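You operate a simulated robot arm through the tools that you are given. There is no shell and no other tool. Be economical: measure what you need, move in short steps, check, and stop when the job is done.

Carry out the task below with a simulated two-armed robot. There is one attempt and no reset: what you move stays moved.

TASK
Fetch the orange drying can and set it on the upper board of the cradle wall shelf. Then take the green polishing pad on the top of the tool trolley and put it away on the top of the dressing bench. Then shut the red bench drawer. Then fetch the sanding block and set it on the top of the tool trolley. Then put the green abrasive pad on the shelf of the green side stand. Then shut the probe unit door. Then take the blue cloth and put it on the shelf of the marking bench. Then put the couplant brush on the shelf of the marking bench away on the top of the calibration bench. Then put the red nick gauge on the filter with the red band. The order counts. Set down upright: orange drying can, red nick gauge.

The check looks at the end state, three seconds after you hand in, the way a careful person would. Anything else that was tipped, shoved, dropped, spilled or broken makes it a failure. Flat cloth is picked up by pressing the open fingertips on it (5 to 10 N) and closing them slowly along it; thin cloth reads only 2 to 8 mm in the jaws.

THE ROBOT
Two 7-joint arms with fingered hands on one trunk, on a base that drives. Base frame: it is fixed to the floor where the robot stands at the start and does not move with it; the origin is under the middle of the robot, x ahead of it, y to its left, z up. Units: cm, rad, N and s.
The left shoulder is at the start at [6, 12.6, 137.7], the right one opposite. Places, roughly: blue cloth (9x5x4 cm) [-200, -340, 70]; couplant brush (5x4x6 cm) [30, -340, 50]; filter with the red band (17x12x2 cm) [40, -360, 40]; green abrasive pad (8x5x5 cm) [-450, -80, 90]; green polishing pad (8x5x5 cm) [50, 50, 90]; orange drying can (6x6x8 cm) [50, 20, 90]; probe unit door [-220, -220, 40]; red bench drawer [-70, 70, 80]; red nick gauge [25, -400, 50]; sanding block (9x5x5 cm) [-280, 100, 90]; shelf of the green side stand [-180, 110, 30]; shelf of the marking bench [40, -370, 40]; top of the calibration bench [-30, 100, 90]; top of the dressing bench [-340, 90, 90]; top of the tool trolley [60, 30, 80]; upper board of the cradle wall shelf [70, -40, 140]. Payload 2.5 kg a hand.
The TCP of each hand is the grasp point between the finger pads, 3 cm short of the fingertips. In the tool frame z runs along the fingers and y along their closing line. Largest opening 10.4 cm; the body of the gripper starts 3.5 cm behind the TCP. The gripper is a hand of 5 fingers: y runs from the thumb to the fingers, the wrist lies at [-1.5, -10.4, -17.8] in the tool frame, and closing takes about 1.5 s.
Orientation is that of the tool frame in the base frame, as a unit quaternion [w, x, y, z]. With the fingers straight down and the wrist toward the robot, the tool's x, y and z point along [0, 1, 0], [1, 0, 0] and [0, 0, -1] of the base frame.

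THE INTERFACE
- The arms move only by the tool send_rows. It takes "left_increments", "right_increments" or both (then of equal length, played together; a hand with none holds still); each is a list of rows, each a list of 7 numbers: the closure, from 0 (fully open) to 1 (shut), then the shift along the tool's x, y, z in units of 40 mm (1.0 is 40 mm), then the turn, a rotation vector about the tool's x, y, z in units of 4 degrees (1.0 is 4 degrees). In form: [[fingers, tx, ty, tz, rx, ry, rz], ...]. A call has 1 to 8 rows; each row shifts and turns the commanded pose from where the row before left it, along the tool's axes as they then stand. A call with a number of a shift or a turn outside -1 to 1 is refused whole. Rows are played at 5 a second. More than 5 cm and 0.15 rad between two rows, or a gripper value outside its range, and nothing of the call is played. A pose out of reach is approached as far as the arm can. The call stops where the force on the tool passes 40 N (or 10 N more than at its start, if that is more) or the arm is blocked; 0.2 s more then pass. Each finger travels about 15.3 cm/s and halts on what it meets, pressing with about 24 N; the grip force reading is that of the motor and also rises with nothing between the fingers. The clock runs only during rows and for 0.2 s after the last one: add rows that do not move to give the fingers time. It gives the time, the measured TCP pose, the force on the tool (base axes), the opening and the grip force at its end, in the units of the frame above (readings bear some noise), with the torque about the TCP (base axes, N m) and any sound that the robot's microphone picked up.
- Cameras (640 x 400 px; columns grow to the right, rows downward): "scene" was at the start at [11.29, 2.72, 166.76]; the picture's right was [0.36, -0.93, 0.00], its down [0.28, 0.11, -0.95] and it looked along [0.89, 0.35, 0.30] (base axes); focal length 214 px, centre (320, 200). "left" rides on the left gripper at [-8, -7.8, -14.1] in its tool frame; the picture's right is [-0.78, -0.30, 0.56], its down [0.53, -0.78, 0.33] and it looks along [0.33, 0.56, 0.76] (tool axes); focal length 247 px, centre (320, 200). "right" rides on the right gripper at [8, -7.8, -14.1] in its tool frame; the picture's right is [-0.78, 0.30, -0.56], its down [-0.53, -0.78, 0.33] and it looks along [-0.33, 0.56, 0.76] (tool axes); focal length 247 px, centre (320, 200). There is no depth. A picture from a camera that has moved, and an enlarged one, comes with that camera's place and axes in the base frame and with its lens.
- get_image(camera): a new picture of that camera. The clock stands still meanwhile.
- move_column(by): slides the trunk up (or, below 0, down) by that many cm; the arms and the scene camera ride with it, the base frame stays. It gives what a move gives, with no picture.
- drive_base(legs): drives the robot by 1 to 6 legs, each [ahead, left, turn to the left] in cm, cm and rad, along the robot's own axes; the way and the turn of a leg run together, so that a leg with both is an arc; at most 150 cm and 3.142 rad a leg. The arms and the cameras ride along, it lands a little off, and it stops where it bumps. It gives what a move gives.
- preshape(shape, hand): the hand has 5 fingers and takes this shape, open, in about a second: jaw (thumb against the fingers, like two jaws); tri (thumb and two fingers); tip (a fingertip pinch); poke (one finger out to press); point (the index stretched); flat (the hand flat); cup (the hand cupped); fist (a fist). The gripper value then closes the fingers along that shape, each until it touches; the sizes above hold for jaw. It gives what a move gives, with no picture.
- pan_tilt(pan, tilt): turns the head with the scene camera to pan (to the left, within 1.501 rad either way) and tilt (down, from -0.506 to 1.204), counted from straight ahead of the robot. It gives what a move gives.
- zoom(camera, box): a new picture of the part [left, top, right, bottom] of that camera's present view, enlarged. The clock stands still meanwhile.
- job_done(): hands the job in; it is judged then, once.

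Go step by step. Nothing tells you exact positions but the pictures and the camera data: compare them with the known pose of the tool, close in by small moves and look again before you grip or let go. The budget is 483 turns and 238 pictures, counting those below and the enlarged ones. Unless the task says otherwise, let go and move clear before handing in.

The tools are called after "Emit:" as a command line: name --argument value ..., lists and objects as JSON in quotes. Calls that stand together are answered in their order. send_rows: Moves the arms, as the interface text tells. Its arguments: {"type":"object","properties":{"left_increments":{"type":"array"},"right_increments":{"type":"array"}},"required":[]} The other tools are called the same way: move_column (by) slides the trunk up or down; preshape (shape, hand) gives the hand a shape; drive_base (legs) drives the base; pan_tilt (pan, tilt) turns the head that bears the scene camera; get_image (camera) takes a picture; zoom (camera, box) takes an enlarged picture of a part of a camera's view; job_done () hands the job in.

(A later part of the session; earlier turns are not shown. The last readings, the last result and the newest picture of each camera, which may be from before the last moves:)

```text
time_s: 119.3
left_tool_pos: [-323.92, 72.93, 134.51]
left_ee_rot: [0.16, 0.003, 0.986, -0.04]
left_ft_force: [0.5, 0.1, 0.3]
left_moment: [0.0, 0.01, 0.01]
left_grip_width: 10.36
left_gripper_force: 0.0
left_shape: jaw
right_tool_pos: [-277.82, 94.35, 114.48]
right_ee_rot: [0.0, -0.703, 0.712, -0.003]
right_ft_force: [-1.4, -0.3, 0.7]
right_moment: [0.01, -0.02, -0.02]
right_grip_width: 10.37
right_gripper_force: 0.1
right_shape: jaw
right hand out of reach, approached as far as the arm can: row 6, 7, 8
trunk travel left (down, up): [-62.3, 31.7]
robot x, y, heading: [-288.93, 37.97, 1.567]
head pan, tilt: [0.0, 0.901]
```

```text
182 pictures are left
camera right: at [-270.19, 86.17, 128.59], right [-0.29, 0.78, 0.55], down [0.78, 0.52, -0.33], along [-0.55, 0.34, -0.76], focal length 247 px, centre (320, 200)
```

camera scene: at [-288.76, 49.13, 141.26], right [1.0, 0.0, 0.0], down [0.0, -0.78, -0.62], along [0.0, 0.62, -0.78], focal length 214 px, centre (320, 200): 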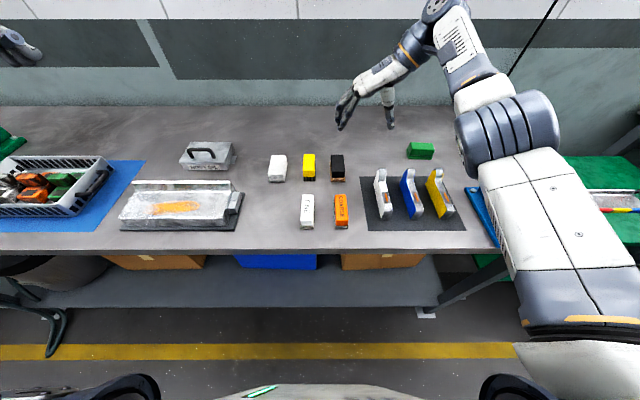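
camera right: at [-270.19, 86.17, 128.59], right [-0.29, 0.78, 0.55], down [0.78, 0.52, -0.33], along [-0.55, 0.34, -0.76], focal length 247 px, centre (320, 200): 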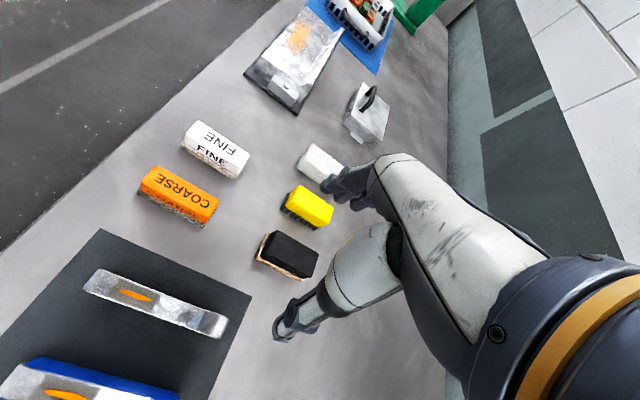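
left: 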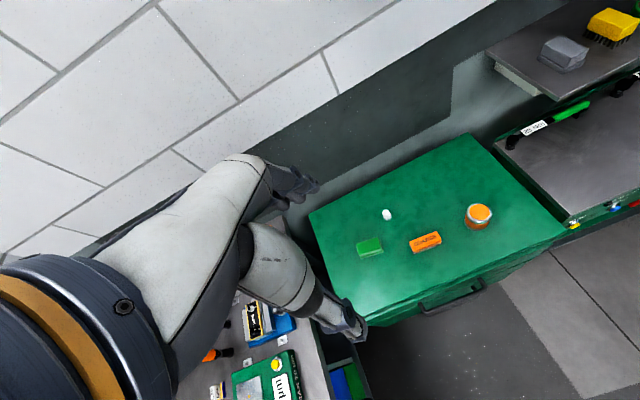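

The roll limits the reach, so I'll move the base a little forward and left instead.

Emit:
drive_base --legs '[[5, 5, 0.003]]'

Emit:
send_rows --right_increments '[[0, 0, 0, 0.6, 0, 0, 0], [0, 0, 0, 0.6, 0, 0, 0]]'

Emit:
get_image --camera "right"

Emit:
get_image --camera "scene"

```text
time_s: 120.3
left_tool_pos: [-329.1, 77.93, 134.48]
left_ee_rot: [0.161, 0.001, 0.986, -0.04]
left_ft_force: [-0.9, -0.2, 0.0]
left_moment: [-0.02, -0.03, 0.0]
left_grip_width: 10.38
left_gripper_force: 0.0
left_shape: jaw
right_tool_pos: [-283.06, 99.3, 114.37]
right_ee_rot: [0.0, -0.704, 0.71, -0.004]
right_ft_force: [-1.1, 0.7, 0.4]
right_moment: [0.0, 0.0, 0.0]
right_grip_width: 10.39
right_gripper_force: 0.0
right_shape: jaw
trunk travel left (down, up): [-62.3, 31.7]
robot x, y, heading: [-294.13, 42.47, 1.575]
head pan, tilt: [0.0, 0.901]
```

```text
time_s: 120.9
left_tool_pos: [-328.99, 77.79, 134.54]
left_ee_rot: [0.161, 0.001, 0.986, -0.04]
left_ft_force: [-0.2, 1.5, 0.0]
left_moment: [0.01, -0.01, 0.0]
left_grip_width: 10.38
left_gripper_force: 0.0
left_shape: jaw
right_tool_pos: [-282.84, 99.28, 109.75]
right_ee_rot: [0.001, -0.705, 0.709, -0.002]
right_ft_force: [-0.2, 0.1, -0.9]
right_moment: [-0.03, 0.01, 0.02]
right_grip_width: 10.36
right_gripper_force: 0.1
right_shape: jaw
trunk travel left (down, up): [-62.3, 31.7]
robot x, y, heading: [-293.83, 42.75, 1.571]
head pan, tilt: [0.0, 0.901]
```

```text
181 pictures are left
camera right: at [-275.17, 91.25, 123.8], right [-0.29, 0.78, 0.55], down [0.78, 0.53, -0.33], along [-0.55, 0.34, -0.76], focal length 247 px, centre (320, 200)
```

right: 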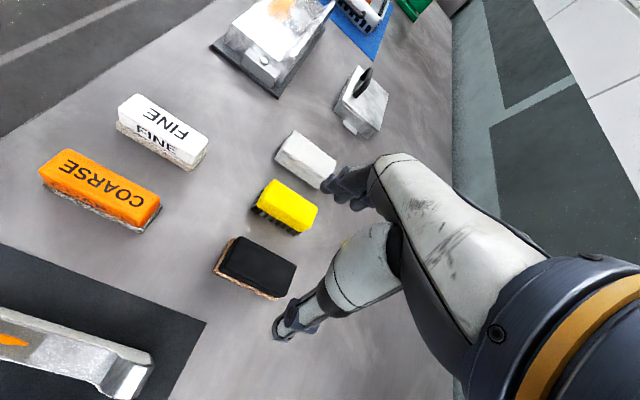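

```text
180 pictures are left
camera scene: at [-293.74, 54.13, 141.26], right [1.0, 0.0, 0.0], down [0.0, -0.78, -0.62], along [0.0, 0.62, -0.78], focal length 214 px, centre (320, 200)
```

scene: 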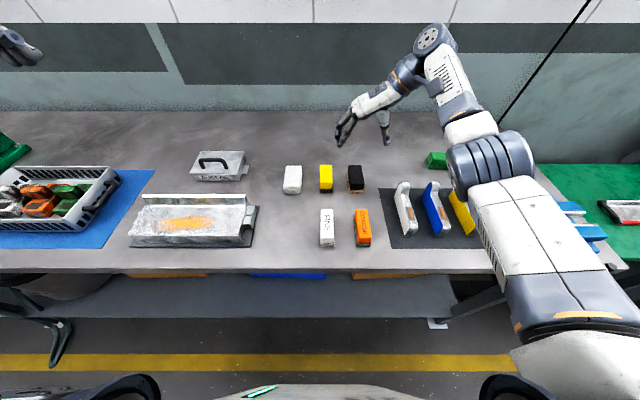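

The hand is centred over the black block. I'll close partly to clear the yellow brush and descend.

Emit:
send_rows --right_increments '[[0.25, -0.08, 0, 0.3, 0, 0, 0], [0.25, 0, 0, 0.5, 0, 0, 0], [0.25, 0, 0, 0.7, 0, 0, 0], [0.25, 0, 0, 0.7, 0, 0, 0]]'

Emit:
get_image --camera "right"

```text
time_s: 121.9
left_tool_pos: [-329.02, 77.76, 134.52]
left_ee_rot: [0.161, 0.0, 0.986, -0.04]
left_ft_force: [0.3, 0.2, 0.6]
left_moment: [0.02, 0.01, -0.01]
left_grip_width: 10.36
left_gripper_force: 0.1
left_shape: jaw
right_tool_pos: [-282.97, 99.59, 100.93]
right_ee_rot: [-0.001, -0.704, 0.71, -0.002]
right_ft_force: [0.1, 0.2, -0.8]
right_moment: [0.0, 0.0, 0.03]
right_grip_width: 7.82
right_gripper_force: 0.1
right_shape: jaw
trunk travel left (down, up): [-62.3, 31.7]
robot x, y, heading: [-293.77, 42.61, 1.566]
head pan, tilt: [0.0, 0.901]
```

```text
179 pictures are left
camera right: at [-275.25, 91.53, 115.01], right [-0.29, 0.78, 0.55], down [0.78, 0.53, -0.33], along [-0.55, 0.34, -0.76], focal length 247 px, centre (320, 200)
```

right: 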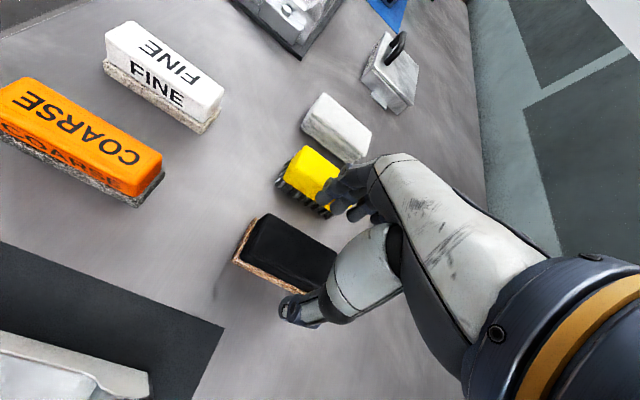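

There's clearance on both sides. I'll descend and close.

Emit:
send_rows --right_increments '[[0.25, 0, 0, 0.7, 0, 0, 0], [0.25, 0, 0, 0.6, 0, 0, 0], [0.5, 0, 0, 0, 0, 0, 0], [0.8, 0, 0, 0, 0, 0, 0], [1, 0, 0, 0, 0, 0, 0], [1, 0, 0, 0, 0, 0, 0], [1, 0, 0, 0, 0, 0, 0], [1, 0, 0, 0, 0, 0, 0]]'

Emit:
get_image --camera "right"

```text
time_s: 123.7
left_tool_pos: [-328.95, 77.77, 134.43]
left_ee_rot: [0.161, 0.0, 0.986, -0.04]
left_ft_force: [0.0, 1.0, 0.2]
left_moment: [-0.01, 0.03, -0.01]
left_grip_width: 10.36
left_gripper_force: 0.1
left_shape: jaw
right_tool_pos: [-282.8, 99.5, 95.67]
right_ee_rot: [0.0, -0.704, 0.71, -0.002]
right_ft_force: [-0.6, -0.7, 0.5]
right_moment: [0.02, -0.03, -0.02]
right_grip_width: 3.96
right_gripper_force: 23.8
right_shape: jaw
trunk travel left (down, up): [-62.3, 31.7]
robot x, y, heading: [-293.75, 42.86, 1.572]
head pan, tilt: [0.0, 0.901]
```

```text
178 pictures are left
camera right: at [-275.09, 91.41, 109.76], right [-0.29, 0.78, 0.55], down [0.78, 0.53, -0.33], along [-0.55, 0.34, -0.77], focal length 247 px, centre (320, 200)
```

right: 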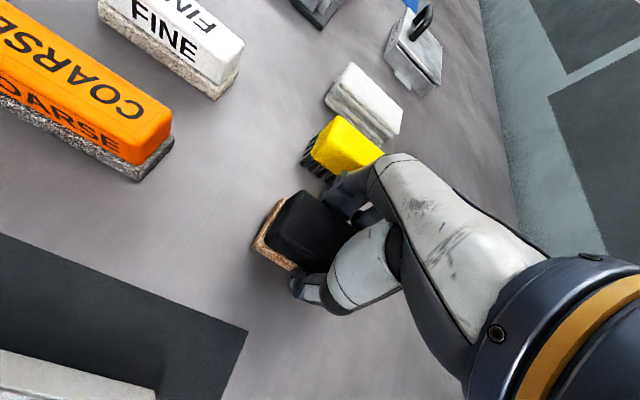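

The block is held at 4.0 cm. I'll lift it and carry it to the trolley.

Emit:
send_rows --right_increments '[[1, 0, 0, -0.5, 0, 0, 0], [1, 0, 0, -1, 0, 0, 0], [1, 0, 0, -1, 0, 0, 0], [1, 0, 0, -1, 0, 0, 0]]'

Emit:
move_column --by 15

Emit:
drive_base --legs '[[-22, 0, 0], [0, -150, 0], [0, -136, 0]]'

Emit:
drive_base --legs '[[0, 0, -1.571]]'

Emit:
get_image --camera "scene"

```text
time_s: 124.7
left_tool_pos: [-329.04, 77.72, 134.46]
left_ee_rot: [0.161, 0.001, 0.986, -0.04]
left_ft_force: [-0.5, -0.2, 0.3]
left_moment: [0.02, 0.01, -0.02]
left_grip_width: 10.39
left_gripper_force: 0.1
left_shape: jaw
right_tool_pos: [-282.94, 99.56, 109.74]
right_ee_rot: [0.0, -0.704, 0.71, -0.004]
right_ft_force: [-0.2, -0.1, -0.8]
right_moment: [0.01, 0.0, 0.02]
right_grip_width: 3.94
right_gripper_force: 24.2
right_shape: jaw
trunk travel left (down, up): [-62.3, 31.7]
robot x, y, heading: [-293.69, 42.72, 1.571]
head pan, tilt: [0.0, 0.901]
```

```text
time_s: 126.5
left_tool_pos: [-329.07, 77.81, 149.5]
left_ee_rot: [0.161, 0.001, 0.986, -0.04]
left_ft_force: [-0.9, -0.3, 0.0]
left_moment: [-0.01, 0.04, 0.01]
left_grip_width: 10.38
left_gripper_force: 0.0
left_shape: jaw
right_tool_pos: [-282.99, 99.61, 124.49]
right_ee_rot: [-0.001, -0.704, 0.711, -0.002]
right_ft_force: [0.3, 0.1, 0.0]
right_moment: [0.01, 0.01, -0.03]
right_grip_width: 3.93
right_gripper_force: 23.6
right_shape: jaw
trunk travel left (down, up): [-77.3, 16.7]
robot x, y, heading: [-293.72, 42.6, 1.57]
head pan, tilt: [0.0, 0.901]
```

```text
time_s: 141.6
left_tool_pos: [-41.48, 58.39, 149.57]
left_ee_rot: [0.161, 0.002, 0.986, -0.041]
left_ft_force: [-0.2, 0.0, 0.5]
left_moment: [0.01, 0.03, -0.03]
left_grip_width: 10.39
left_gripper_force: 0.2
left_shape: jaw
right_tool_pos: [4.42, 80.18, 124.62]
right_ee_rot: [0.0, -0.704, 0.71, -0.003]
right_ft_force: [1.1, -0.5, -1.7]
right_moment: [0.04, 0.02, 0.03]
right_grip_width: 3.96
right_gripper_force: 23.9
right_shape: jaw
trunk travel left (down, up): [-77.3, 16.7]
robot x, y, heading: [-6.25, 23.18, 1.569]
head pan, tilt: [0.0, 0.901]
```

```text
time_s: 145.8
left_tool_pos: [27.85, 59.61, 149.57]
left_ee_rot: [0.088, 0.688, 0.707, -0.142]
left_ft_force: [-0.2, 0.0, 0.1]
left_moment: [-0.03, -0.02, 0.02]
left_grip_width: 10.37
left_gripper_force: 0.0
left_shape: jaw
right_tool_pos: [50.93, 14.23, 124.58]
right_ee_rot: [-0.003, -0.012, 1.0, -0.002]
right_ft_force: [1.1, -0.9, -0.8]
right_moment: [-0.01, 0.03, -0.02]
right_grip_width: 3.95
right_gripper_force: 23.5
right_shape: jaw
trunk travel left (down, up): [-77.3, 16.7]
robot x, y, heading: [-5.97, 22.94, 0.03]
head pan, tilt: [0.0, 0.901]
```

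```text
177 pictures are left
camera scene: at [5.28, 23.5, 156.26], right [0.03, -1.0, 0.0], down [-0.78, -0.02, -0.62], along [0.62, 0.02, -0.78], focal length 214 px, centre (320, 200)
```

scene: 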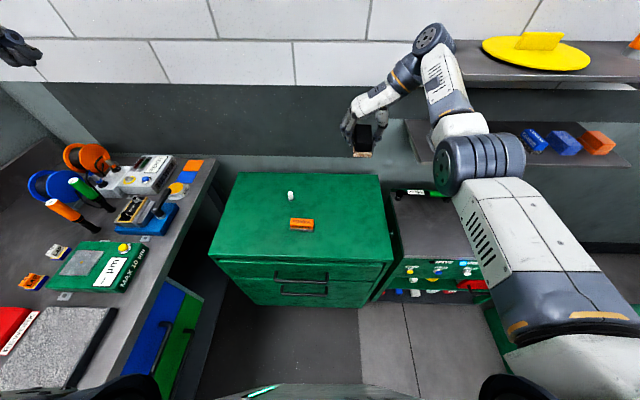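

The spot under the block, (51, 14), is free trolley top. I'll lower the trunk, then set it down with the arm.

Emit:
move_column --by -28

Emit:
send_rows --right_increments '[[1, 0, 0, 0.6, 0, 0, 0], [1, 0, 0, 0.6, 0, 0, 0], [1, 0, 0, 0.4, 0, 0, 0]]'

Emit:
get_image --camera "right"

Emit:
get_image --camera "scene"

```text
time_s: 148.6
left_tool_pos: [27.83, 59.57, 121.6]
left_ee_rot: [0.089, 0.687, 0.707, -0.141]
left_ft_force: [-0.1, 0.3, 0.1]
left_moment: [0.0, 0.0, 0.01]
left_grip_width: 10.35
left_gripper_force: 0.1
left_shape: jaw
right_tool_pos: [50.9, 14.26, 96.74]
right_ee_rot: [-0.002, -0.011, 1.0, -0.002]
right_ft_force: [-0.5, -0.3, -0.9]
right_moment: [0.02, 0.01, -0.02]
right_grip_width: 3.97
right_gripper_force: 24.1
right_shape: jaw
trunk travel left (down, up): [-49.3, 44.7]
robot x, y, heading: [-6.23, 23.29, 0.029]
head pan, tilt: [0.0, 0.901]
```

```text
time_s: 149.4
left_tool_pos: [27.81, 59.56, 121.53]
left_ee_rot: [0.088, 0.687, 0.707, -0.14]
left_ft_force: [0.5, 0.3, -0.6]
left_moment: [0.01, -0.01, -0.01]
left_grip_width: 10.35
left_gripper_force: 0.1
left_shape: jaw
right_tool_pos: [50.9, 14.18, 90.29]
right_ee_rot: [-0.003, -0.011, 1.0, -0.003]
right_ft_force: [-0.5, 0.4, -1.4]
right_moment: [-0.02, -0.01, 0.02]
right_grip_width: 3.94
right_gripper_force: 24.5
right_shape: jaw
trunk travel left (down, up): [-49.3, 44.7]
robot x, y, heading: [-5.96, 23.45, 0.036]
head pan, tilt: [0.0, 0.901]
```

```text
176 pictures are left
camera right: at [43.18, 6.2, 104.31], right [0.77, 0.32, 0.55], down [0.55, -0.77, -0.33], along [0.32, 0.56, -0.76], focal length 247 px, centre (320, 200)
```

right: 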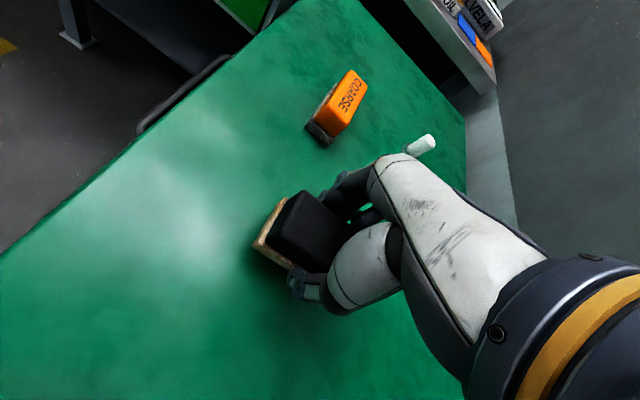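

```text
175 pictures are left
camera scene: at [5.29, 23.5, 128.26], right [0.03, -1.0, 0.0], down [-0.78, -0.02, -0.62], along [0.62, 0.02, -0.78], focal length 214 px, centre (320, 200)
```

scene: 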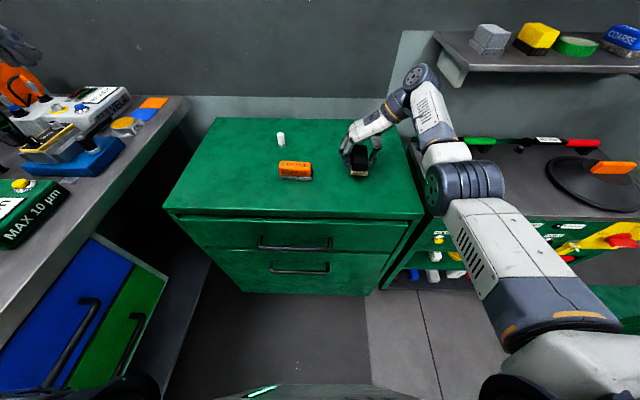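

Nearly down. I'll lower in small steps until contact, then release and rise.

Emit:
send_rows --right_increments '[[1, 0, 0, 0.2, 0, 0, 0], [1, 0, 0, 0.1, 0, 0, 0], [1, 0, 0, 0.1, 0, 0, 0]]'

```text
time_s: 150.2
left_tool_pos: [27.83, 59.58, 121.49]
left_ee_rot: [0.088, 0.687, 0.707, -0.141]
left_ft_force: [0.1, 0.1, -0.2]
left_moment: [-0.02, 0.01, -0.01]
left_grip_width: 10.36
left_gripper_force: 0.0
left_shape: jaw
right_tool_pos: [50.97, 14.14, 88.61]
right_ee_rot: [-0.002, -0.012, 1.0, -0.002]
right_ft_force: [-0.1, -0.4, -1.1]
right_moment: [0.01, 0.01, -0.01]
right_grip_width: 3.94
right_gripper_force: 23.8
right_shape: jaw
trunk travel left (down, up): [-49.3, 44.7]
robot x, y, heading: [-6.03, 23.27, 0.031]
head pan, tilt: [0.0, 0.901]
```

No contact yet, so I'll continue a little further down.

Emit:
send_rows --right_increments '[[1, 0, 0, 0.08, 0, 0, 0], [1, 0, 0, 0.08, 0, 0, 0], [1, 0, 0, 0.06, 0, 0, 0]]'

```text
time_s: 151.0
left_tool_pos: [27.54, 59.65, 121.61]
left_ee_rot: [0.089, 0.688, 0.707, -0.139]
left_ft_force: [0.1, 0.1, 0.9]
left_moment: [0.02, 0.0, 0.01]
left_grip_width: 10.38
left_gripper_force: 0.2
left_shape: jaw
right_tool_pos: [50.92, 14.15, 88.34]
right_ee_rot: [0.003, -0.01, 1.0, 0.0]
right_ft_force: [-2.0, -3.4, 30.2]
right_moment: [-0.06, -0.08, 0.02]
right_grip_width: 4.13
right_gripper_force: 23.9
right_shape: jaw
trunk travel left (down, up): [-49.3, 44.7]
robot x, y, heading: [-6.49, 23.01, 0.031]
head pan, tilt: [0.0, 0.901]
```

There's firm contact. I'll ease off, open, and rise.

Emit:
send_rows --right_increments '[[1, 0, 0, -0.1, 0, 0, 0], [0.7, 0, 0, 0, 0, 0, 0], [0.35, 0, 0, 0, 0, 0, 0], [0.2, 0, 0, 0, 0, 0, 0], [0.2, 0, 0, -0.8, 0, 0, 0], [0.2, 0, 0, -1, 0, 0, 0], [0.2, 0, 0, -1, 0, 0, 0], [0, 0, 0, -1, 0, 0, 0]]'

Emit:
get_image --camera "right"

```text
time_s: 152.8
left_tool_pos: [27.77, 59.57, 121.47]
left_ee_rot: [0.087, 0.688, 0.707, -0.14]
left_ft_force: [0.2, -0.4, 0.7]
left_moment: [0.02, 0.0, -0.04]
left_grip_width: 10.36
left_gripper_force: 0.0
left_shape: jaw
right_tool_pos: [50.4, 13.92, 103.28]
right_ee_rot: [-0.002, -0.012, 1.0, -0.003]
right_ft_force: [0.4, -0.7, -0.5]
right_moment: [-0.01, 0.01, 0.01]
right_grip_width: 10.38
right_gripper_force: 0.0
right_shape: jaw
right hand out of reach, approached as far as the arm can: row 8
trunk travel left (down, up): [-49.3, 44.7]
robot x, y, heading: [-6.15, 22.87, 0.03]
head pan, tilt: [0.0, 0.901]
```

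```text
174 pictures are left
camera right: at [42.71, 6.01, 117.43], right [0.77, 0.32, 0.55], down [0.55, -0.77, -0.33], along [0.32, 0.56, -0.77], focal length 247 px, centre (320, 200)
```

right: 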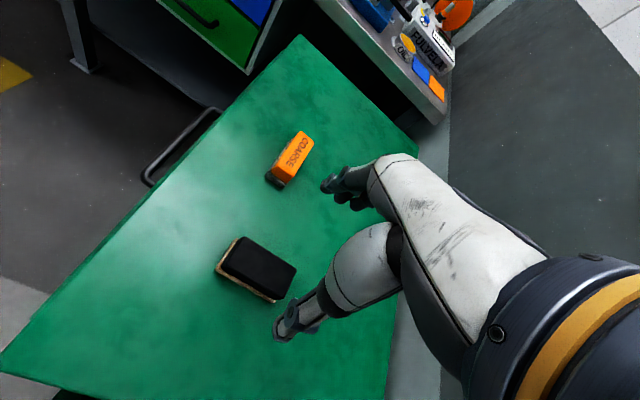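

The sanding block is on the trolley. Next is the green abrasive pad near (-450, -80), so I'll raise the trunk, turn to face -x, drive down the corridor and look.

Emit:
move_column --by 28

Emit:
drive_base --legs '[[-8, 2, 0], [0, 0, 3.11], [150, 0, 0], [130, 0, 0]]'

Emit:
pan_tilt --pan 0.5 --tilt 0.45

Emit:
get_image --camera "scene"

```text
time_s: 155.7
left_tool_pos: [27.82, 59.57, 149.48]
left_ee_rot: [0.088, 0.687, 0.707, -0.141]
left_ft_force: [0.3, -0.6, 0.0]
left_moment: [0.03, 0.0, -0.02]
left_grip_width: 10.36
left_gripper_force: 0.0
left_shape: jaw
right_tool_pos: [50.35, 13.88, 131.24]
right_ee_rot: [-0.002, -0.011, 1.0, -0.003]
right_ft_force: [-0.4, 0.6, -1.0]
right_moment: [0.0, 0.02, 0.01]
right_grip_width: 10.4
right_gripper_force: 0.0
right_shape: jaw
trunk travel left (down, up): [-77.3, 16.7]
robot x, y, heading: [-6.24, 23.39, 0.031]
head pan, tilt: [0.0, 0.901]
```

```text
time_s: 177.2
left_tool_pos: [-331.97, -2.28, 149.52]
left_ee_rot: [0.143, -0.688, 0.707, 0.083]
left_ft_force: [-0.3, 0.5, 0.7]
left_moment: [-0.02, -0.01, -0.03]
left_grip_width: 10.37
left_gripper_force: 0.2
left_shape: jaw
right_tool_pos: [-351.97, 44.64, 131.28]
right_ee_rot: [-0.002, 1.0, -0.016, 0.001]
right_ft_force: [-0.6, 0.2, 0.3]
right_moment: [-0.03, -0.01, 0.06]
right_grip_width: 10.35
right_gripper_force: 0.0
right_shape: jaw
trunk travel left (down, up): [-77.3, 16.7]
robot x, y, heading: [-295.8, 32.04, 3.12]
head pan, tilt: [0.0, 0.901]
```

```text
time_s: 178.1
left_tool_pos: [-331.91, -2.25, 149.47]
left_ee_rot: [0.143, -0.688, 0.707, 0.084]
left_ft_force: [0.0, 0.3, 1.1]
left_moment: [-0.02, 0.0, -0.01]
left_grip_width: 10.39
left_gripper_force: 0.1
left_shape: jaw
right_tool_pos: [-351.99, 44.67, 131.24]
right_ee_rot: [-0.003, 1.0, -0.016, 0.002]
right_ft_force: [0.3, -1.1, 0.3]
right_moment: [0.03, 0.02, -0.01]
right_grip_width: 10.37
right_gripper_force: 0.0
right_shape: jaw
trunk travel left (down, up): [-77.3, 16.7]
robot x, y, heading: [-295.53, 32.39, 3.114]
head pan, tilt: [0.499, 0.45]
```

```text
173 pictures are left
camera scene: at [-308.11, 27.96, 160.09], right [-0.46, 0.89, 0.0], down [0.39, 0.2, -0.9], along [-0.8, -0.41, -0.44], focal length 214 px, centre (320, 200)
```

scene: 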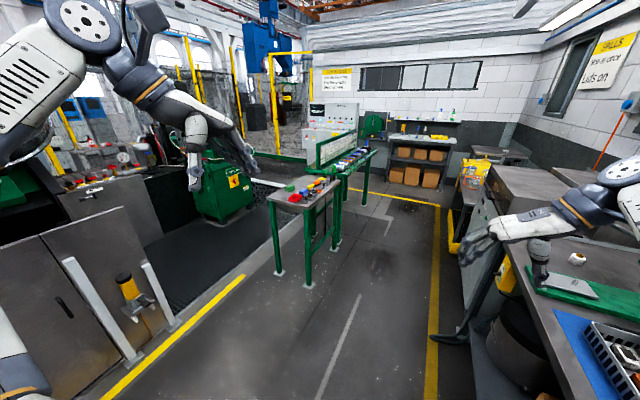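

There's a green-legged stand near (-440, -60) with small items on it. I'll zoom in on it.

Emit:
zoom --camera "scene" --box '[250, 120, 400, 215]'

```text
4.21 times, centred on (325, 168) of scene
camera zoom: at [-308.11, 27.96, 160.09], right [-0.46, 0.89, 0.0], down [0.39, 0.2, -0.9], along [-0.8, -0.41, -0.44], focal length 903 px, centre (299, 337)
```

zoom: 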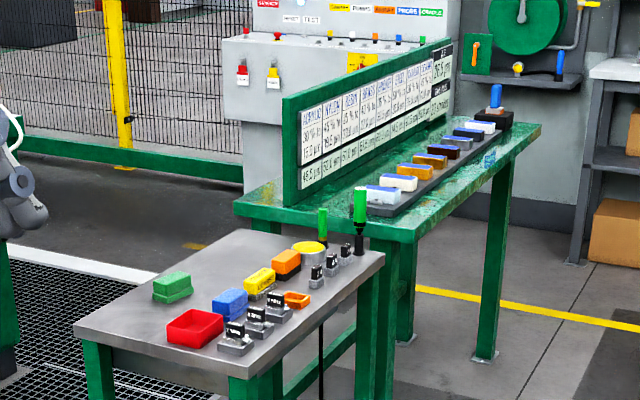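

The green pad is near (-450, -75) on the stand. I'll drive diagonally to stand in front of it, facing -x.

Emit:
drive_base --legs '[[70, 95, 0.02]]'

Emit:
pan_tilt --pan 0 --tilt 0.8

Emit:
get_image --camera "scene"

```text
time_s: 184.2
left_tool_pos: [-401.73, -99.1, 149.41]
left_ee_rot: [-0.141, 0.699, -0.695, -0.086]
left_ft_force: [0.5, 0.1, -0.3]
left_moment: [0.0, 0.0, 0.01]
left_grip_width: 10.39
left_gripper_force: 0.1
left_shape: jaw
right_tool_pos: [-423.56, -53.17, 131.27]
right_ee_rot: [-0.002, 1.0, 0.001, 0.002]
right_ft_force: [-0.6, -0.1, 0.4]
right_moment: [0.0, -0.05, 0.02]
right_grip_width: 10.39
right_gripper_force: 0.1
right_shape: jaw
trunk travel left (down, up): [-77.3, 16.7]
robot x, y, heading: [-367.22, -63.52, -3.133]
head pan, tilt: [0.499, 0.45]
```

```text
time_s: 185.1
left_tool_pos: [-401.67, -99.15, 149.45]
left_ee_rot: [-0.142, 0.7, -0.695, -0.087]
left_ft_force: [-0.1, -0.3, -0.1]
left_moment: [0.0, 0.01, 0.03]
left_grip_width: 10.36
left_gripper_force: 0.1
left_shape: jaw
right_tool_pos: [-423.39, -52.91, 131.36]
right_ee_rot: [-0.003, 1.0, 0.001, 0.002]
right_ft_force: [0.1, -0.8, 0.3]
right_moment: [0.01, 0.0, 0.0]
right_grip_width: 10.36
right_gripper_force: 0.0
right_shape: jaw
trunk travel left (down, up): [-77.3, 16.7]
robot x, y, heading: [-366.86, -63.57, -3.131]
head pan, tilt: [0.0, 0.799]
```

```text
171 pictures are left
camera scene: at [-379.11, -63.78, 157.06], right [-0.01, 1.0, 0.0], down [0.72, 0.01, -0.7], along [-0.7, -0.01, -0.72], focal length 214 px, centre (320, 200)
```

scene: 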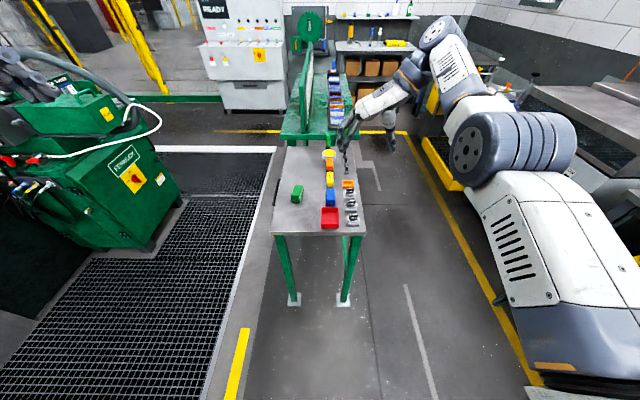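

The pad is at (-450.7, -75.4) with its long side along x, so the rolled right hand already closes across it. I'll drive in so the hand is above it.

Emit:
drive_base --legs '[[27, 22, -0.009]]'

Emit:
move_column --by -20

Emit:
get_image --camera "right"

Emit:
get_image --camera "scene"

```text
time_s: 187.4
left_tool_pos: [-429.02, -121.51, 149.51]
left_ee_rot: [0.142, -0.697, 0.697, 0.086]
left_ft_force: [-1.1, 0.2, -0.3]
left_moment: [0.0, 0.0, 0.04]
left_grip_width: 10.37
left_gripper_force: 0.0
left_shape: jaw
right_tool_pos: [-450.46, -75.21, 131.28]
right_ee_rot: [-0.003, 1.0, -0.003, 0.002]
right_ft_force: [-0.6, -0.6, -0.2]
right_moment: [0.01, -0.04, 0.0]
right_grip_width: 10.37
right_gripper_force: 0.1
right_shape: jaw
trunk travel left (down, up): [-77.3, 16.7]
robot x, y, heading: [-394.21, -86.1, -3.141]
head pan, tilt: [0.0, 0.799]
```

```text
time_s: 189.6
left_tool_pos: [-429.06, -121.37, 129.54]
left_ee_rot: [-0.142, 0.698, -0.697, -0.086]
left_ft_force: [0.5, 0.3, 0.4]
left_moment: [0.04, 0.02, -0.02]
left_grip_width: 10.37
left_gripper_force: 0.1
left_shape: jaw
right_tool_pos: [-450.42, -75.3, 111.29]
right_ee_rot: [-0.003, 1.0, -0.003, 0.002]
right_ft_force: [-0.4, -0.4, 0.1]
right_moment: [-0.04, -0.02, -0.01]
right_grip_width: 10.38
right_gripper_force: 0.0
right_shape: jaw
trunk travel left (down, up): [-57.3, 36.7]
robot x, y, heading: [-394.1, -85.94, -3.134]
head pan, tilt: [0.0, 0.799]
```

```text
170 pictures are left
camera right: at [-442.33, -67.65, 125.43], right [-0.78, -0.29, 0.55], down [-0.53, 0.78, -0.33], along [-0.33, -0.55, -0.77], focal length 247 px, centre (320, 200)
```

right: 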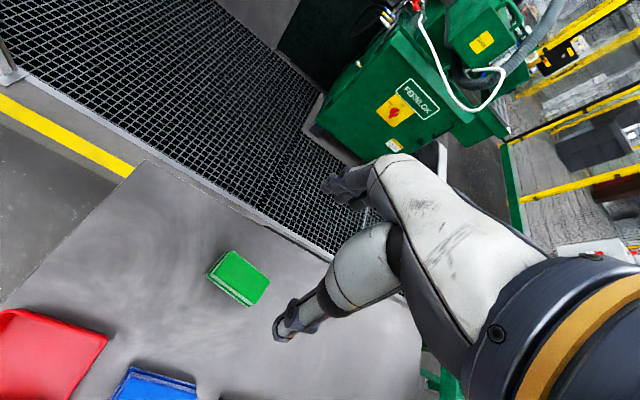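

```text
169 pictures are left
camera scene: at [-406.1, -86.3, 137.05], right [0.0, 1.0, 0.0], down [0.72, 0.0, -0.7], along [-0.7, 0.0, -0.72], focal length 214 px, centre (320, 200)
```

scene: 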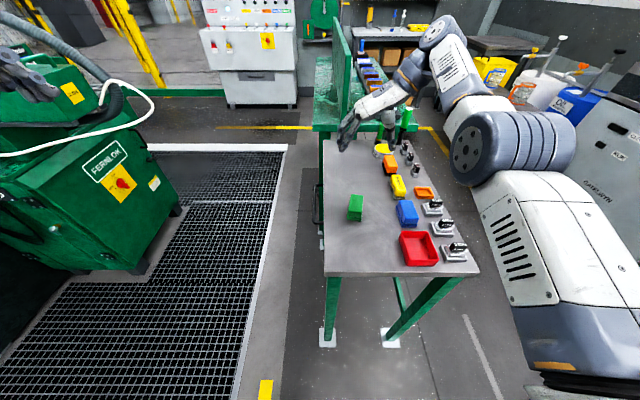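

It's nearly aligned. I'll correct by (-0.9, +0.6) and descend part way.

Emit:
send_rows --right_increments '[[0, -0.22, -0.15, 0.6, 0, 0, 0], [0, 0, 0, 1, 0, 0, 0], [0, 0, 0, 1, 0, 0, 0], [0, 0, 0, 0.7, 0, 0, 0]]'

Emit:
get_image --camera "right"

Emit:
zoom --camera "scene" --box '[300, 100, 460, 220]'

```text
time_s: 190.6
left_tool_pos: [-429.03, -121.44, 129.59]
left_ee_rot: [-0.142, 0.697, -0.697, -0.086]
left_ft_force: [0.7, 0.0, 0.7]
left_moment: [-0.01, 0.0, 0.02]
left_grip_width: 10.37
left_gripper_force: 0.1
left_shape: jaw
right_tool_pos: [-451.5, -74.57, 98.0]
right_ee_rot: [-0.003, 1.0, -0.003, 0.002]
right_ft_force: [0.0, -0.4, 0.0]
right_moment: [-0.01, 0.02, 0.0]
right_grip_width: 10.36
right_gripper_force: 0.0
right_shape: jaw
right hand out of reach, approached as far as the arm can: row 1, 2
trunk travel left (down, up): [-57.3, 36.7]
robot x, y, heading: [-393.75, -85.97, -3.141]
head pan, tilt: [0.0, 0.799]
```

```text
168 pictures are left
camera right: at [-443.43, -66.9, 112.16], right [-0.78, -0.29, 0.55], down [-0.53, 0.78, -0.33], along [-0.33, -0.55, -0.77], focal length 247 px, centre (320, 200)
```

right: 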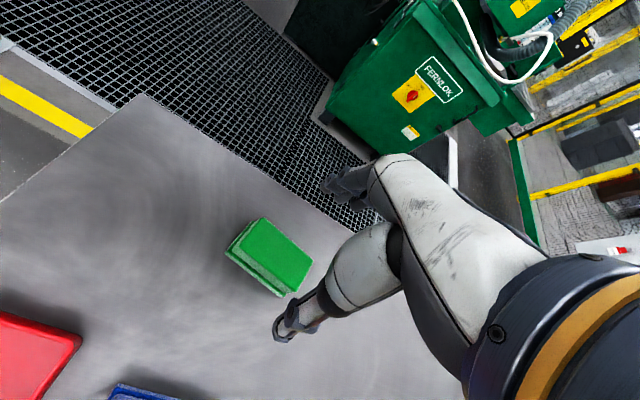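

```text
3.33 times, centred on (380, 160) of scene
camera zoom: at [-406.12, -86.3, 137.05], right [0.0, 1.0, 0.0], down [0.72, 0.0, -0.7], along [-0.7, 0.0, -0.72], focal length 715 px, centre (120, 333)
```

zoom: 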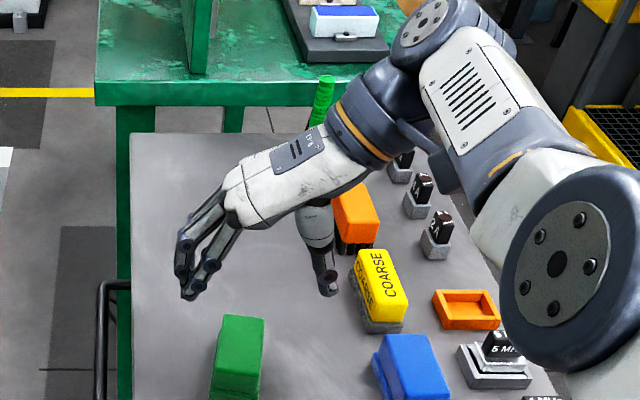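

Aligned over the pad. I'll descend, then step down gently to a low grip.

Emit:
send_rows --right_increments '[[0, 0, 0, 0.8, 0, 0, 0], [0, 0, 0, 0.8, 0, 0, 0], [0, 0, 0, 0.4, 0, 0, 0]]'

Emit:
get_image --camera "right"

```text
time_s: 191.4
left_tool_pos: [-429.02, -121.54, 129.54]
left_ee_rot: [-0.142, 0.698, -0.697, -0.086]
left_ft_force: [-0.3, 0.1, 0.8]
left_moment: [-0.01, -0.04, -0.01]
left_grip_width: 10.38
left_gripper_force: 0.0
left_shape: jaw
right_tool_pos: [-450.72, -74.3, 90.32]
right_ee_rot: [-0.003, 1.0, -0.003, 0.002]
right_ft_force: [-1.2, 0.1, -0.2]
right_moment: [0.0, -0.01, 0.01]
right_grip_width: 10.39
right_gripper_force: 0.1
right_shape: jaw
right hand out of reach, approached as far as the arm can: row 2
trunk travel left (down, up): [-57.3, 36.7]
robot x, y, heading: [-393.96, -85.98, -3.135]
head pan, tilt: [0.0, 0.799]
```

```text
166 pictures are left
camera right: at [-442.64, -66.77, 104.34], right [-0.78, -0.29, 0.55], down [-0.53, 0.78, -0.33], along [-0.33, -0.55, -0.77], focal length 247 px, centre (320, 200)
```

right: 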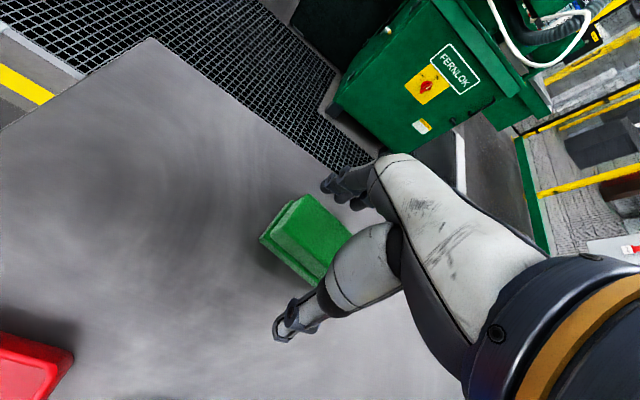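

I'll go slightly lower, then close.

Emit:
send_rows --right_increments '[[0, 0, 0, 0.3, 0, 0, 0], [0.4, 0, 0, 0, 0, 0, 0], [0.7, 0, 0, 0, 0, 0, 0], [1, 0, 0, 0, 0, 0, 0], [1, 0, 0, 0, 0, 0, 0], [1, 0, 0, 0, 0, 0, 0], [1, 0, 0, 0, 0, 0, 0]]'

Emit:
get_image --camera "right"

```text
time_s: 193.0
left_tool_pos: [-429.0, -121.53, 129.51]
left_ee_rot: [0.142, -0.697, 0.697, 0.086]
left_ft_force: [0.1, 0.4, 0.3]
left_moment: [0.02, 0.0, 0.0]
left_grip_width: 10.36
left_gripper_force: 0.0
left_shape: jaw
right_tool_pos: [-450.32, -74.37, 89.04]
right_ee_rot: [-0.002, 1.0, -0.003, 0.002]
right_ft_force: [0.8, 0.1, 3.5]
right_moment: [-0.1, 0.04, 0.01]
right_grip_width: 3.6
right_gripper_force: 24.3
right_shape: jaw
right hand out of reach, approached as far as the arm can: row 1
trunk travel left (down, up): [-57.3, 36.7]
robot x, y, heading: [-393.93, -86.14, -3.141]
head pan, tilt: [0.0, 0.799]
```

```text
165 pictures are left
camera right: at [-442.33, -66.8, 103.24], right [-0.78, -0.29, 0.55], down [-0.53, 0.78, -0.33], along [-0.34, -0.55, -0.76], focal length 247 px, centre (320, 200)
```

right: 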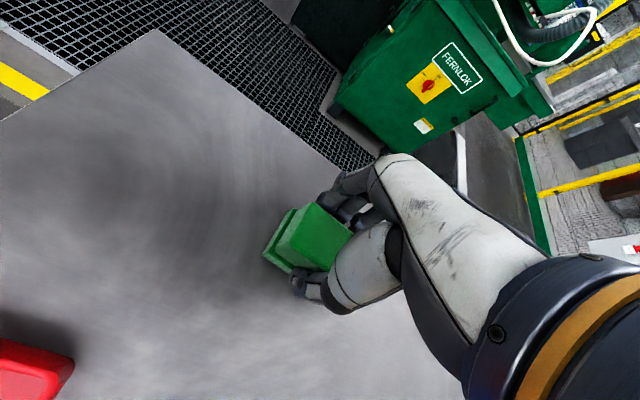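

The pad is gripped. I'll lift it and drive to the green side stand near (-180, 110) to look at its shelf.

Emit:
send_rows --right_increments '[[1, 0, 0, -0.5, 0, 0, 0], [1, 0, 0, -1, 0, 0, 0], [1, 0, 0, -1, 0, 0, 0], [1, 0, 0, -1, 0, 0, 0]]'

Emit:
move_column --by 15

Emit:
drive_base --legs '[[-30, 0, 0], [-70, -105, 0], [0, 0, -1.571], [0, -125, 0]]'

Emit:
pan_tilt --pan 0 --tilt 0.95

Emit:
get_image --camera "scene"

```text
time_s: 194.0
left_tool_pos: [-428.88, -121.52, 129.42]
left_ee_rot: [-0.142, 0.698, -0.696, -0.086]
left_ft_force: [0.0, -0.3, 0.1]
left_moment: [0.0, 0.0, 0.01]
left_grip_width: 10.4
left_gripper_force: 0.0
left_shape: jaw
right_tool_pos: [-450.44, -74.55, 103.09]
right_ee_rot: [-0.002, 1.0, -0.003, 0.003]
right_ft_force: [0.4, 0.5, -0.4]
right_moment: [-0.03, -0.03, 0.03]
right_grip_width: 3.55
right_gripper_force: 24.0
right_shape: jaw
trunk travel left (down, up): [-57.3, 36.7]
robot x, y, heading: [-393.88, -86.1, -3.139]
head pan, tilt: [0.0, 0.799]
```

```text
time_s: 195.7
left_tool_pos: [-429.02, -121.51, 144.52]
left_ee_rot: [-0.142, 0.698, -0.697, -0.086]
left_ft_force: [-0.2, -0.7, 0.1]
left_moment: [0.01, 0.01, 0.02]
left_grip_width: 10.36
left_gripper_force: 0.0
left_shape: jaw
right_tool_pos: [-450.44, -74.51, 118.03]
right_ee_rot: [-0.002, 1.0, -0.003, 0.002]
right_ft_force: [-0.4, 0.2, -0.6]
right_moment: [0.01, -0.05, 0.0]
right_grip_width: 3.55
right_gripper_force: 24.0
right_shape: jaw
trunk travel left (down, up): [-72.3, 21.7]
robot x, y, heading: [-394.2, -86.25, -3.134]
head pan, tilt: [0.0, 0.799]
```

```text
time_s: 213.5
left_tool_pos: [-201.84, 52.86, 144.68]
left_ee_rot: [0.16, 0.006, 0.986, -0.04]
left_ft_force: [-0.2, 0.1, 0.0]
left_moment: [0.01, 0.01, 0.01]
left_grip_width: 10.36
left_gripper_force: 0.0
left_shape: jaw
right_tool_pos: [-154.5, 73.66, 117.98]
right_ee_rot: [0.001, -0.7, 0.714, -0.004]
right_ft_force: [0.5, 0.4, -0.5]
right_moment: [-0.03, -0.02, -0.04]
right_grip_width: 3.55
right_gripper_force: 24.2
right_shape: jaw
trunk travel left (down, up): [-72.3, 21.7]
robot x, y, heading: [-166.8, 17.23, 1.56]
head pan, tilt: [0.0, 0.799]
```

```text
time_s: 214.2
left_tool_pos: [-201.95, 52.88, 144.52]
left_ee_rot: [0.161, 0.006, 0.986, -0.041]
left_ft_force: [0.3, -0.1, 0.5]
left_moment: [-0.02, -0.01, -0.03]
left_grip_width: 10.37
left_gripper_force: 0.1
left_shape: jaw
right_tool_pos: [-154.6, 73.62, 118.01]
right_ee_rot: [0.001, -0.7, 0.714, -0.003]
right_ft_force: [-0.2, 0.0, -1.0]
right_moment: [0.0, 0.0, 0.01]
right_grip_width: 3.57
right_gripper_force: 22.9
right_shape: jaw
trunk travel left (down, up): [-72.3, 21.7]
robot x, y, heading: [-166.96, 17.44, 1.564]
head pan, tilt: [0.0, 0.949]
```

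```text
164 pictures are left
camera scene: at [-166.88, 28.58, 150.9], right [1.0, -0.01, 0.0], down [-0.01, -0.81, -0.58], along [0.01, 0.58, -0.81], focal length 214 px, centre (320, 200)
```

scene: 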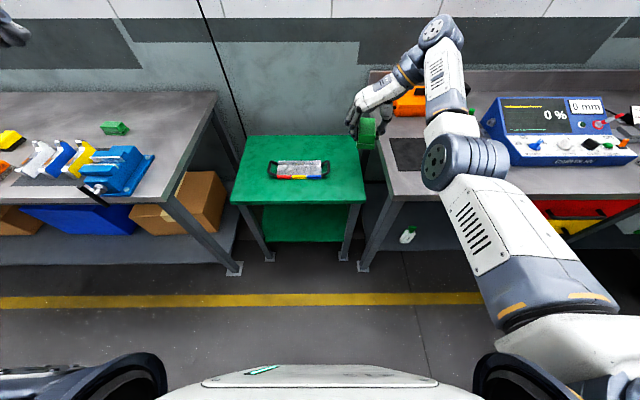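

The stand's top is at z≈72 and its shelf at z≈28, with about 40 cm between them. I'll unroll the hand to the standard pose so the wrist stays toward me, then lower the trunk and reach in under the top.

Emit:
send_rows --right_increments '[[1, 0, 0, 0, 0, 0, 1], [1, 0, 0, 0, 0, 0, 1], [1, 0, 0, 0, 0, 0, 1], [1, 0, 0, 0, 0, 0, 1], [1, 0, 0, 0, 0, 0, 1], [1, 0, 0, 0, 0, 0, 1], [1, 0, 0, 0, 0, 0, 1], [1, 0, 0, 0, 0, 0, 1]]'

Emit:
send_rows --right_increments '[[1, 0, 0, 0, 0, 0, 1], [1, 0, 0, 0, 0, 0, 1], [1, 0, 0, 0, 0, 0, 1], [1, 0, 0, 0, 0, 0, 1], [1, 0, 0, 0, 0, 0, 1], [1, 0, 0, 0, 0, 0, 1], [1, 0, 0, 0, 0, 0, 1], [1, 0, 0, 0, 0, 0, 1]]'

Emit:
send_rows --right_increments '[[1, 0, 0, 0, 0, 0, 1], [1, 0, 0, 0, 0, 0, 1], [1, 0, 0, 0, 0, 0, 1], [1, 0, 0, 0, 0, 0, 1], [1, 0, 0, 0, 0, 0, 1], [1, 0, 0, 0, 0, 0, 1], [1, 0, 0, 0, 0, 0, 0.6]]'

```text
time_s: 216.0
left_tool_pos: [-201.89, 52.91, 144.59]
left_ee_rot: [0.161, 0.006, 0.986, -0.04]
left_ft_force: [0.1, 0.8, -0.1]
left_moment: [0.02, -0.02, -0.03]
left_grip_width: 10.36
left_gripper_force: 0.0
left_shape: jaw
right_tool_pos: [-154.52, 73.72, 117.98]
right_ee_rot: [0.002, -0.476, 0.879, -0.002]
right_ft_force: [1.1, 0.2, -0.8]
right_moment: [-0.02, 0.03, -0.02]
right_grip_width: 3.56
right_gripper_force: 24.7
right_shape: jaw
trunk travel left (down, up): [-72.3, 21.7]
robot x, y, heading: [-166.99, 17.38, 1.562]
head pan, tilt: [0.0, 0.949]
```

```text
time_s: 217.8
left_tool_pos: [-201.91, 52.83, 144.6]
left_ee_rot: [0.161, 0.005, 0.986, -0.04]
left_ft_force: [0.2, 0.8, -0.1]
left_moment: [-0.02, 0.02, -0.02]
left_grip_width: 10.39
left_gripper_force: 0.0
left_shape: jaw
right_tool_pos: [-154.6, 73.73, 117.96]
right_ee_rot: [0.002, -0.215, 0.977, -0.002]
right_ft_force: [0.9, 0.4, -0.4]
right_moment: [-0.01, 0.03, 0.0]
right_grip_width: 3.54
right_gripper_force: 24.1
right_shape: jaw
trunk travel left (down, up): [-72.3, 21.7]
robot x, y, heading: [-166.92, 17.27, 1.564]
head pan, tilt: [0.0, 0.949]
```

```text
time_s: 219.4
left_tool_pos: [-201.85, 52.88, 144.54]
left_ee_rot: [0.161, 0.005, 0.986, -0.04]
left_ft_force: [-0.3, 0.0, -0.4]
left_moment: [0.0, 0.0, 0.03]
left_grip_width: 10.37
left_gripper_force: 0.2
left_shape: jaw
right_tool_pos: [-154.7, 73.62, 118.05]
right_ee_rot: [0.003, 0.013, 1.0, -0.001]
right_ft_force: [0.1, -1.0, 0.0]
right_moment: [-0.01, 0.0, -0.02]
right_grip_width: 3.57
right_gripper_force: 23.5
right_shape: jaw
trunk travel left (down, up): [-72.3, 21.7]
robot x, y, heading: [-166.7, 17.4, 1.561]
head pan, tilt: [0.0, 0.949]
```

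Unrolled. I'll lower the arm in front of the stand and then bring the trunk down.

Emit:
send_rows --right_increments '[[1, 0, -0.2, 0.9, 0, 0, 0], [1, 0, -0.2, 0.9, 0, 0, 0], [1, 0, -0.2, 0.9, 0, 0, 0], [1, 0, -0.2, 0.9, 0, 0, 0], [1, 0, -0.2, 0.9, 0, 0, 0], [1, 0, -0.2, 0.9, 0, 0, 0]]'

Emit:
drive_base --legs '[[0, 12, 0.01]]'

Emit:
move_column --by -30

Emit:
get_image --camera "scene"

```text
time_s: 220.8
left_tool_pos: [-201.89, 52.95, 144.49]
left_ee_rot: [0.161, 0.006, 0.986, -0.041]
left_ft_force: [0.5, -0.2, -0.6]
left_moment: [-0.03, 0.0, 0.01]
left_grip_width: 10.34
left_gripper_force: 0.1
left_shape: jaw
right_tool_pos: [-154.71, 68.62, 96.42]
right_ee_rot: [0.002, 0.014, 1.0, 0.0]
right_ft_force: [0.1, 0.0, -1.4]
right_moment: [-0.01, -0.03, -0.02]
right_grip_width: 3.52
right_gripper_force: 23.6
right_shape: jaw
trunk travel left (down, up): [-72.3, 21.7]
robot x, y, heading: [-166.96, 17.67, 1.56]
head pan, tilt: [0.0, 0.949]
```

```text
time_s: 222.1
left_tool_pos: [-214.3, 52.57, 144.49]
left_ee_rot: [0.162, 0.002, 0.986, -0.04]
left_ft_force: [-0.4, -0.5, 0.0]
left_moment: [0.01, 0.01, 0.01]
left_grip_width: 10.37
left_gripper_force: 0.0
left_shape: jaw
right_tool_pos: [-167.11, 68.87, 96.43]
right_ee_rot: [0.003, 0.009, 1.0, -0.003]
right_ft_force: [-0.2, -0.2, 0.0]
right_moment: [0.0, -0.01, 0.05]
right_grip_width: 3.55
right_gripper_force: 23.7
right_shape: jaw
trunk travel left (down, up): [-72.3, 21.7]
robot x, y, heading: [-178.93, 17.68, 1.568]
head pan, tilt: [0.0, 0.949]
```

```text
time_s: 225.1
left_tool_pos: [-214.27, 52.66, 114.5]
left_ee_rot: [0.161, 0.002, 0.986, -0.04]
left_ft_force: [1.0, -0.6, 0.2]
left_moment: [0.0, -0.01, 0.02]
left_grip_width: 10.37
left_gripper_force: 0.0
left_shape: jaw
right_tool_pos: [-167.04, 68.78, 66.51]
right_ee_rot: [0.003, 0.007, 1.0, -0.001]
right_ft_force: [0.1, -0.3, -0.7]
right_moment: [-0.02, -0.02, 0.0]
right_grip_width: 3.59
right_gripper_force: 23.9
right_shape: jaw
trunk travel left (down, up): [-42.3, 51.7]
robot x, y, heading: [-179.18, 17.67, 1.566]
head pan, tilt: [0.0, 0.949]
```

```text
163 pictures are left
camera scene: at [-179.01, 28.64, 120.9], right [1.0, 0.0, 0.0], down [0.0, -0.81, -0.58], along [0.0, 0.58, -0.81], focal length 214 px, centre (320, 200)
```

scene: 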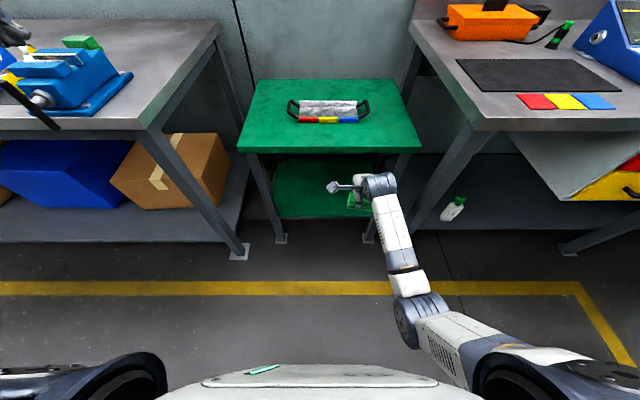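

The reach-in path is clear. I'll lower the trunk another 25 cm and check.

Emit:
move_column --by -25

Emit:
get_image --camera "scene"

Emit:
get_image --camera "right"

```text
time_s: 227.6
left_tool_pos: [-214.22, 52.56, 89.46]
left_ee_rot: [0.161, 0.002, 0.986, -0.041]
left_ft_force: [-0.2, 0.0, -0.6]
left_moment: [-0.02, -0.03, -0.03]
left_grip_width: 10.37
left_gripper_force: 0.0
left_shape: jaw
right_tool_pos: [-167.14, 68.79, 41.36]
right_ee_rot: [0.003, 0.008, 1.0, -0.001]
right_ft_force: [0.0, 0.4, -0.2]
right_moment: [0.03, 0.03, -0.02]
right_grip_width: 3.57
right_gripper_force: 23.8
right_shape: jaw
trunk travel left (down, up): [-17.3, 76.7]
robot x, y, heading: [-178.91, 17.47, 1.572]
head pan, tilt: [0.0, 0.949]
```

```text
162 pictures are left
camera scene: at [-179.01, 28.64, 95.9], right [1.0, 0.0, 0.0], down [0.0, -0.81, -0.58], along [0.0, 0.58, -0.81], focal length 214 px, centre (320, 200)
```

scene: 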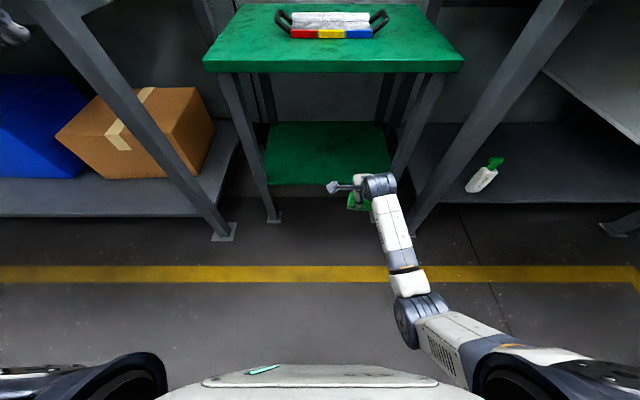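

```text
161 pictures are left
camera right: at [-175.26, 61.24, 55.45], right [0.78, 0.28, 0.56], down [0.52, -0.79, -0.33], along [0.35, 0.55, -0.76], focal length 247 px, centre (320, 200)
```

right: 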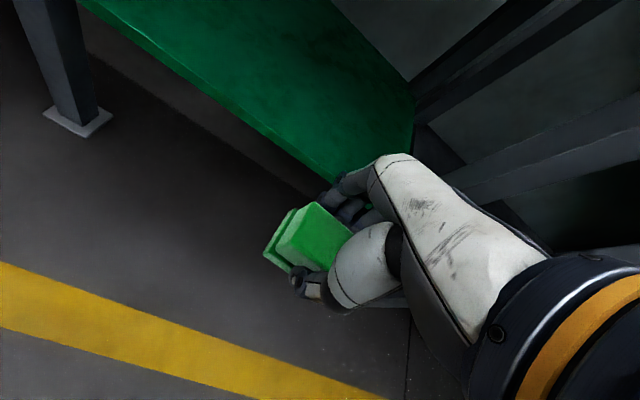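

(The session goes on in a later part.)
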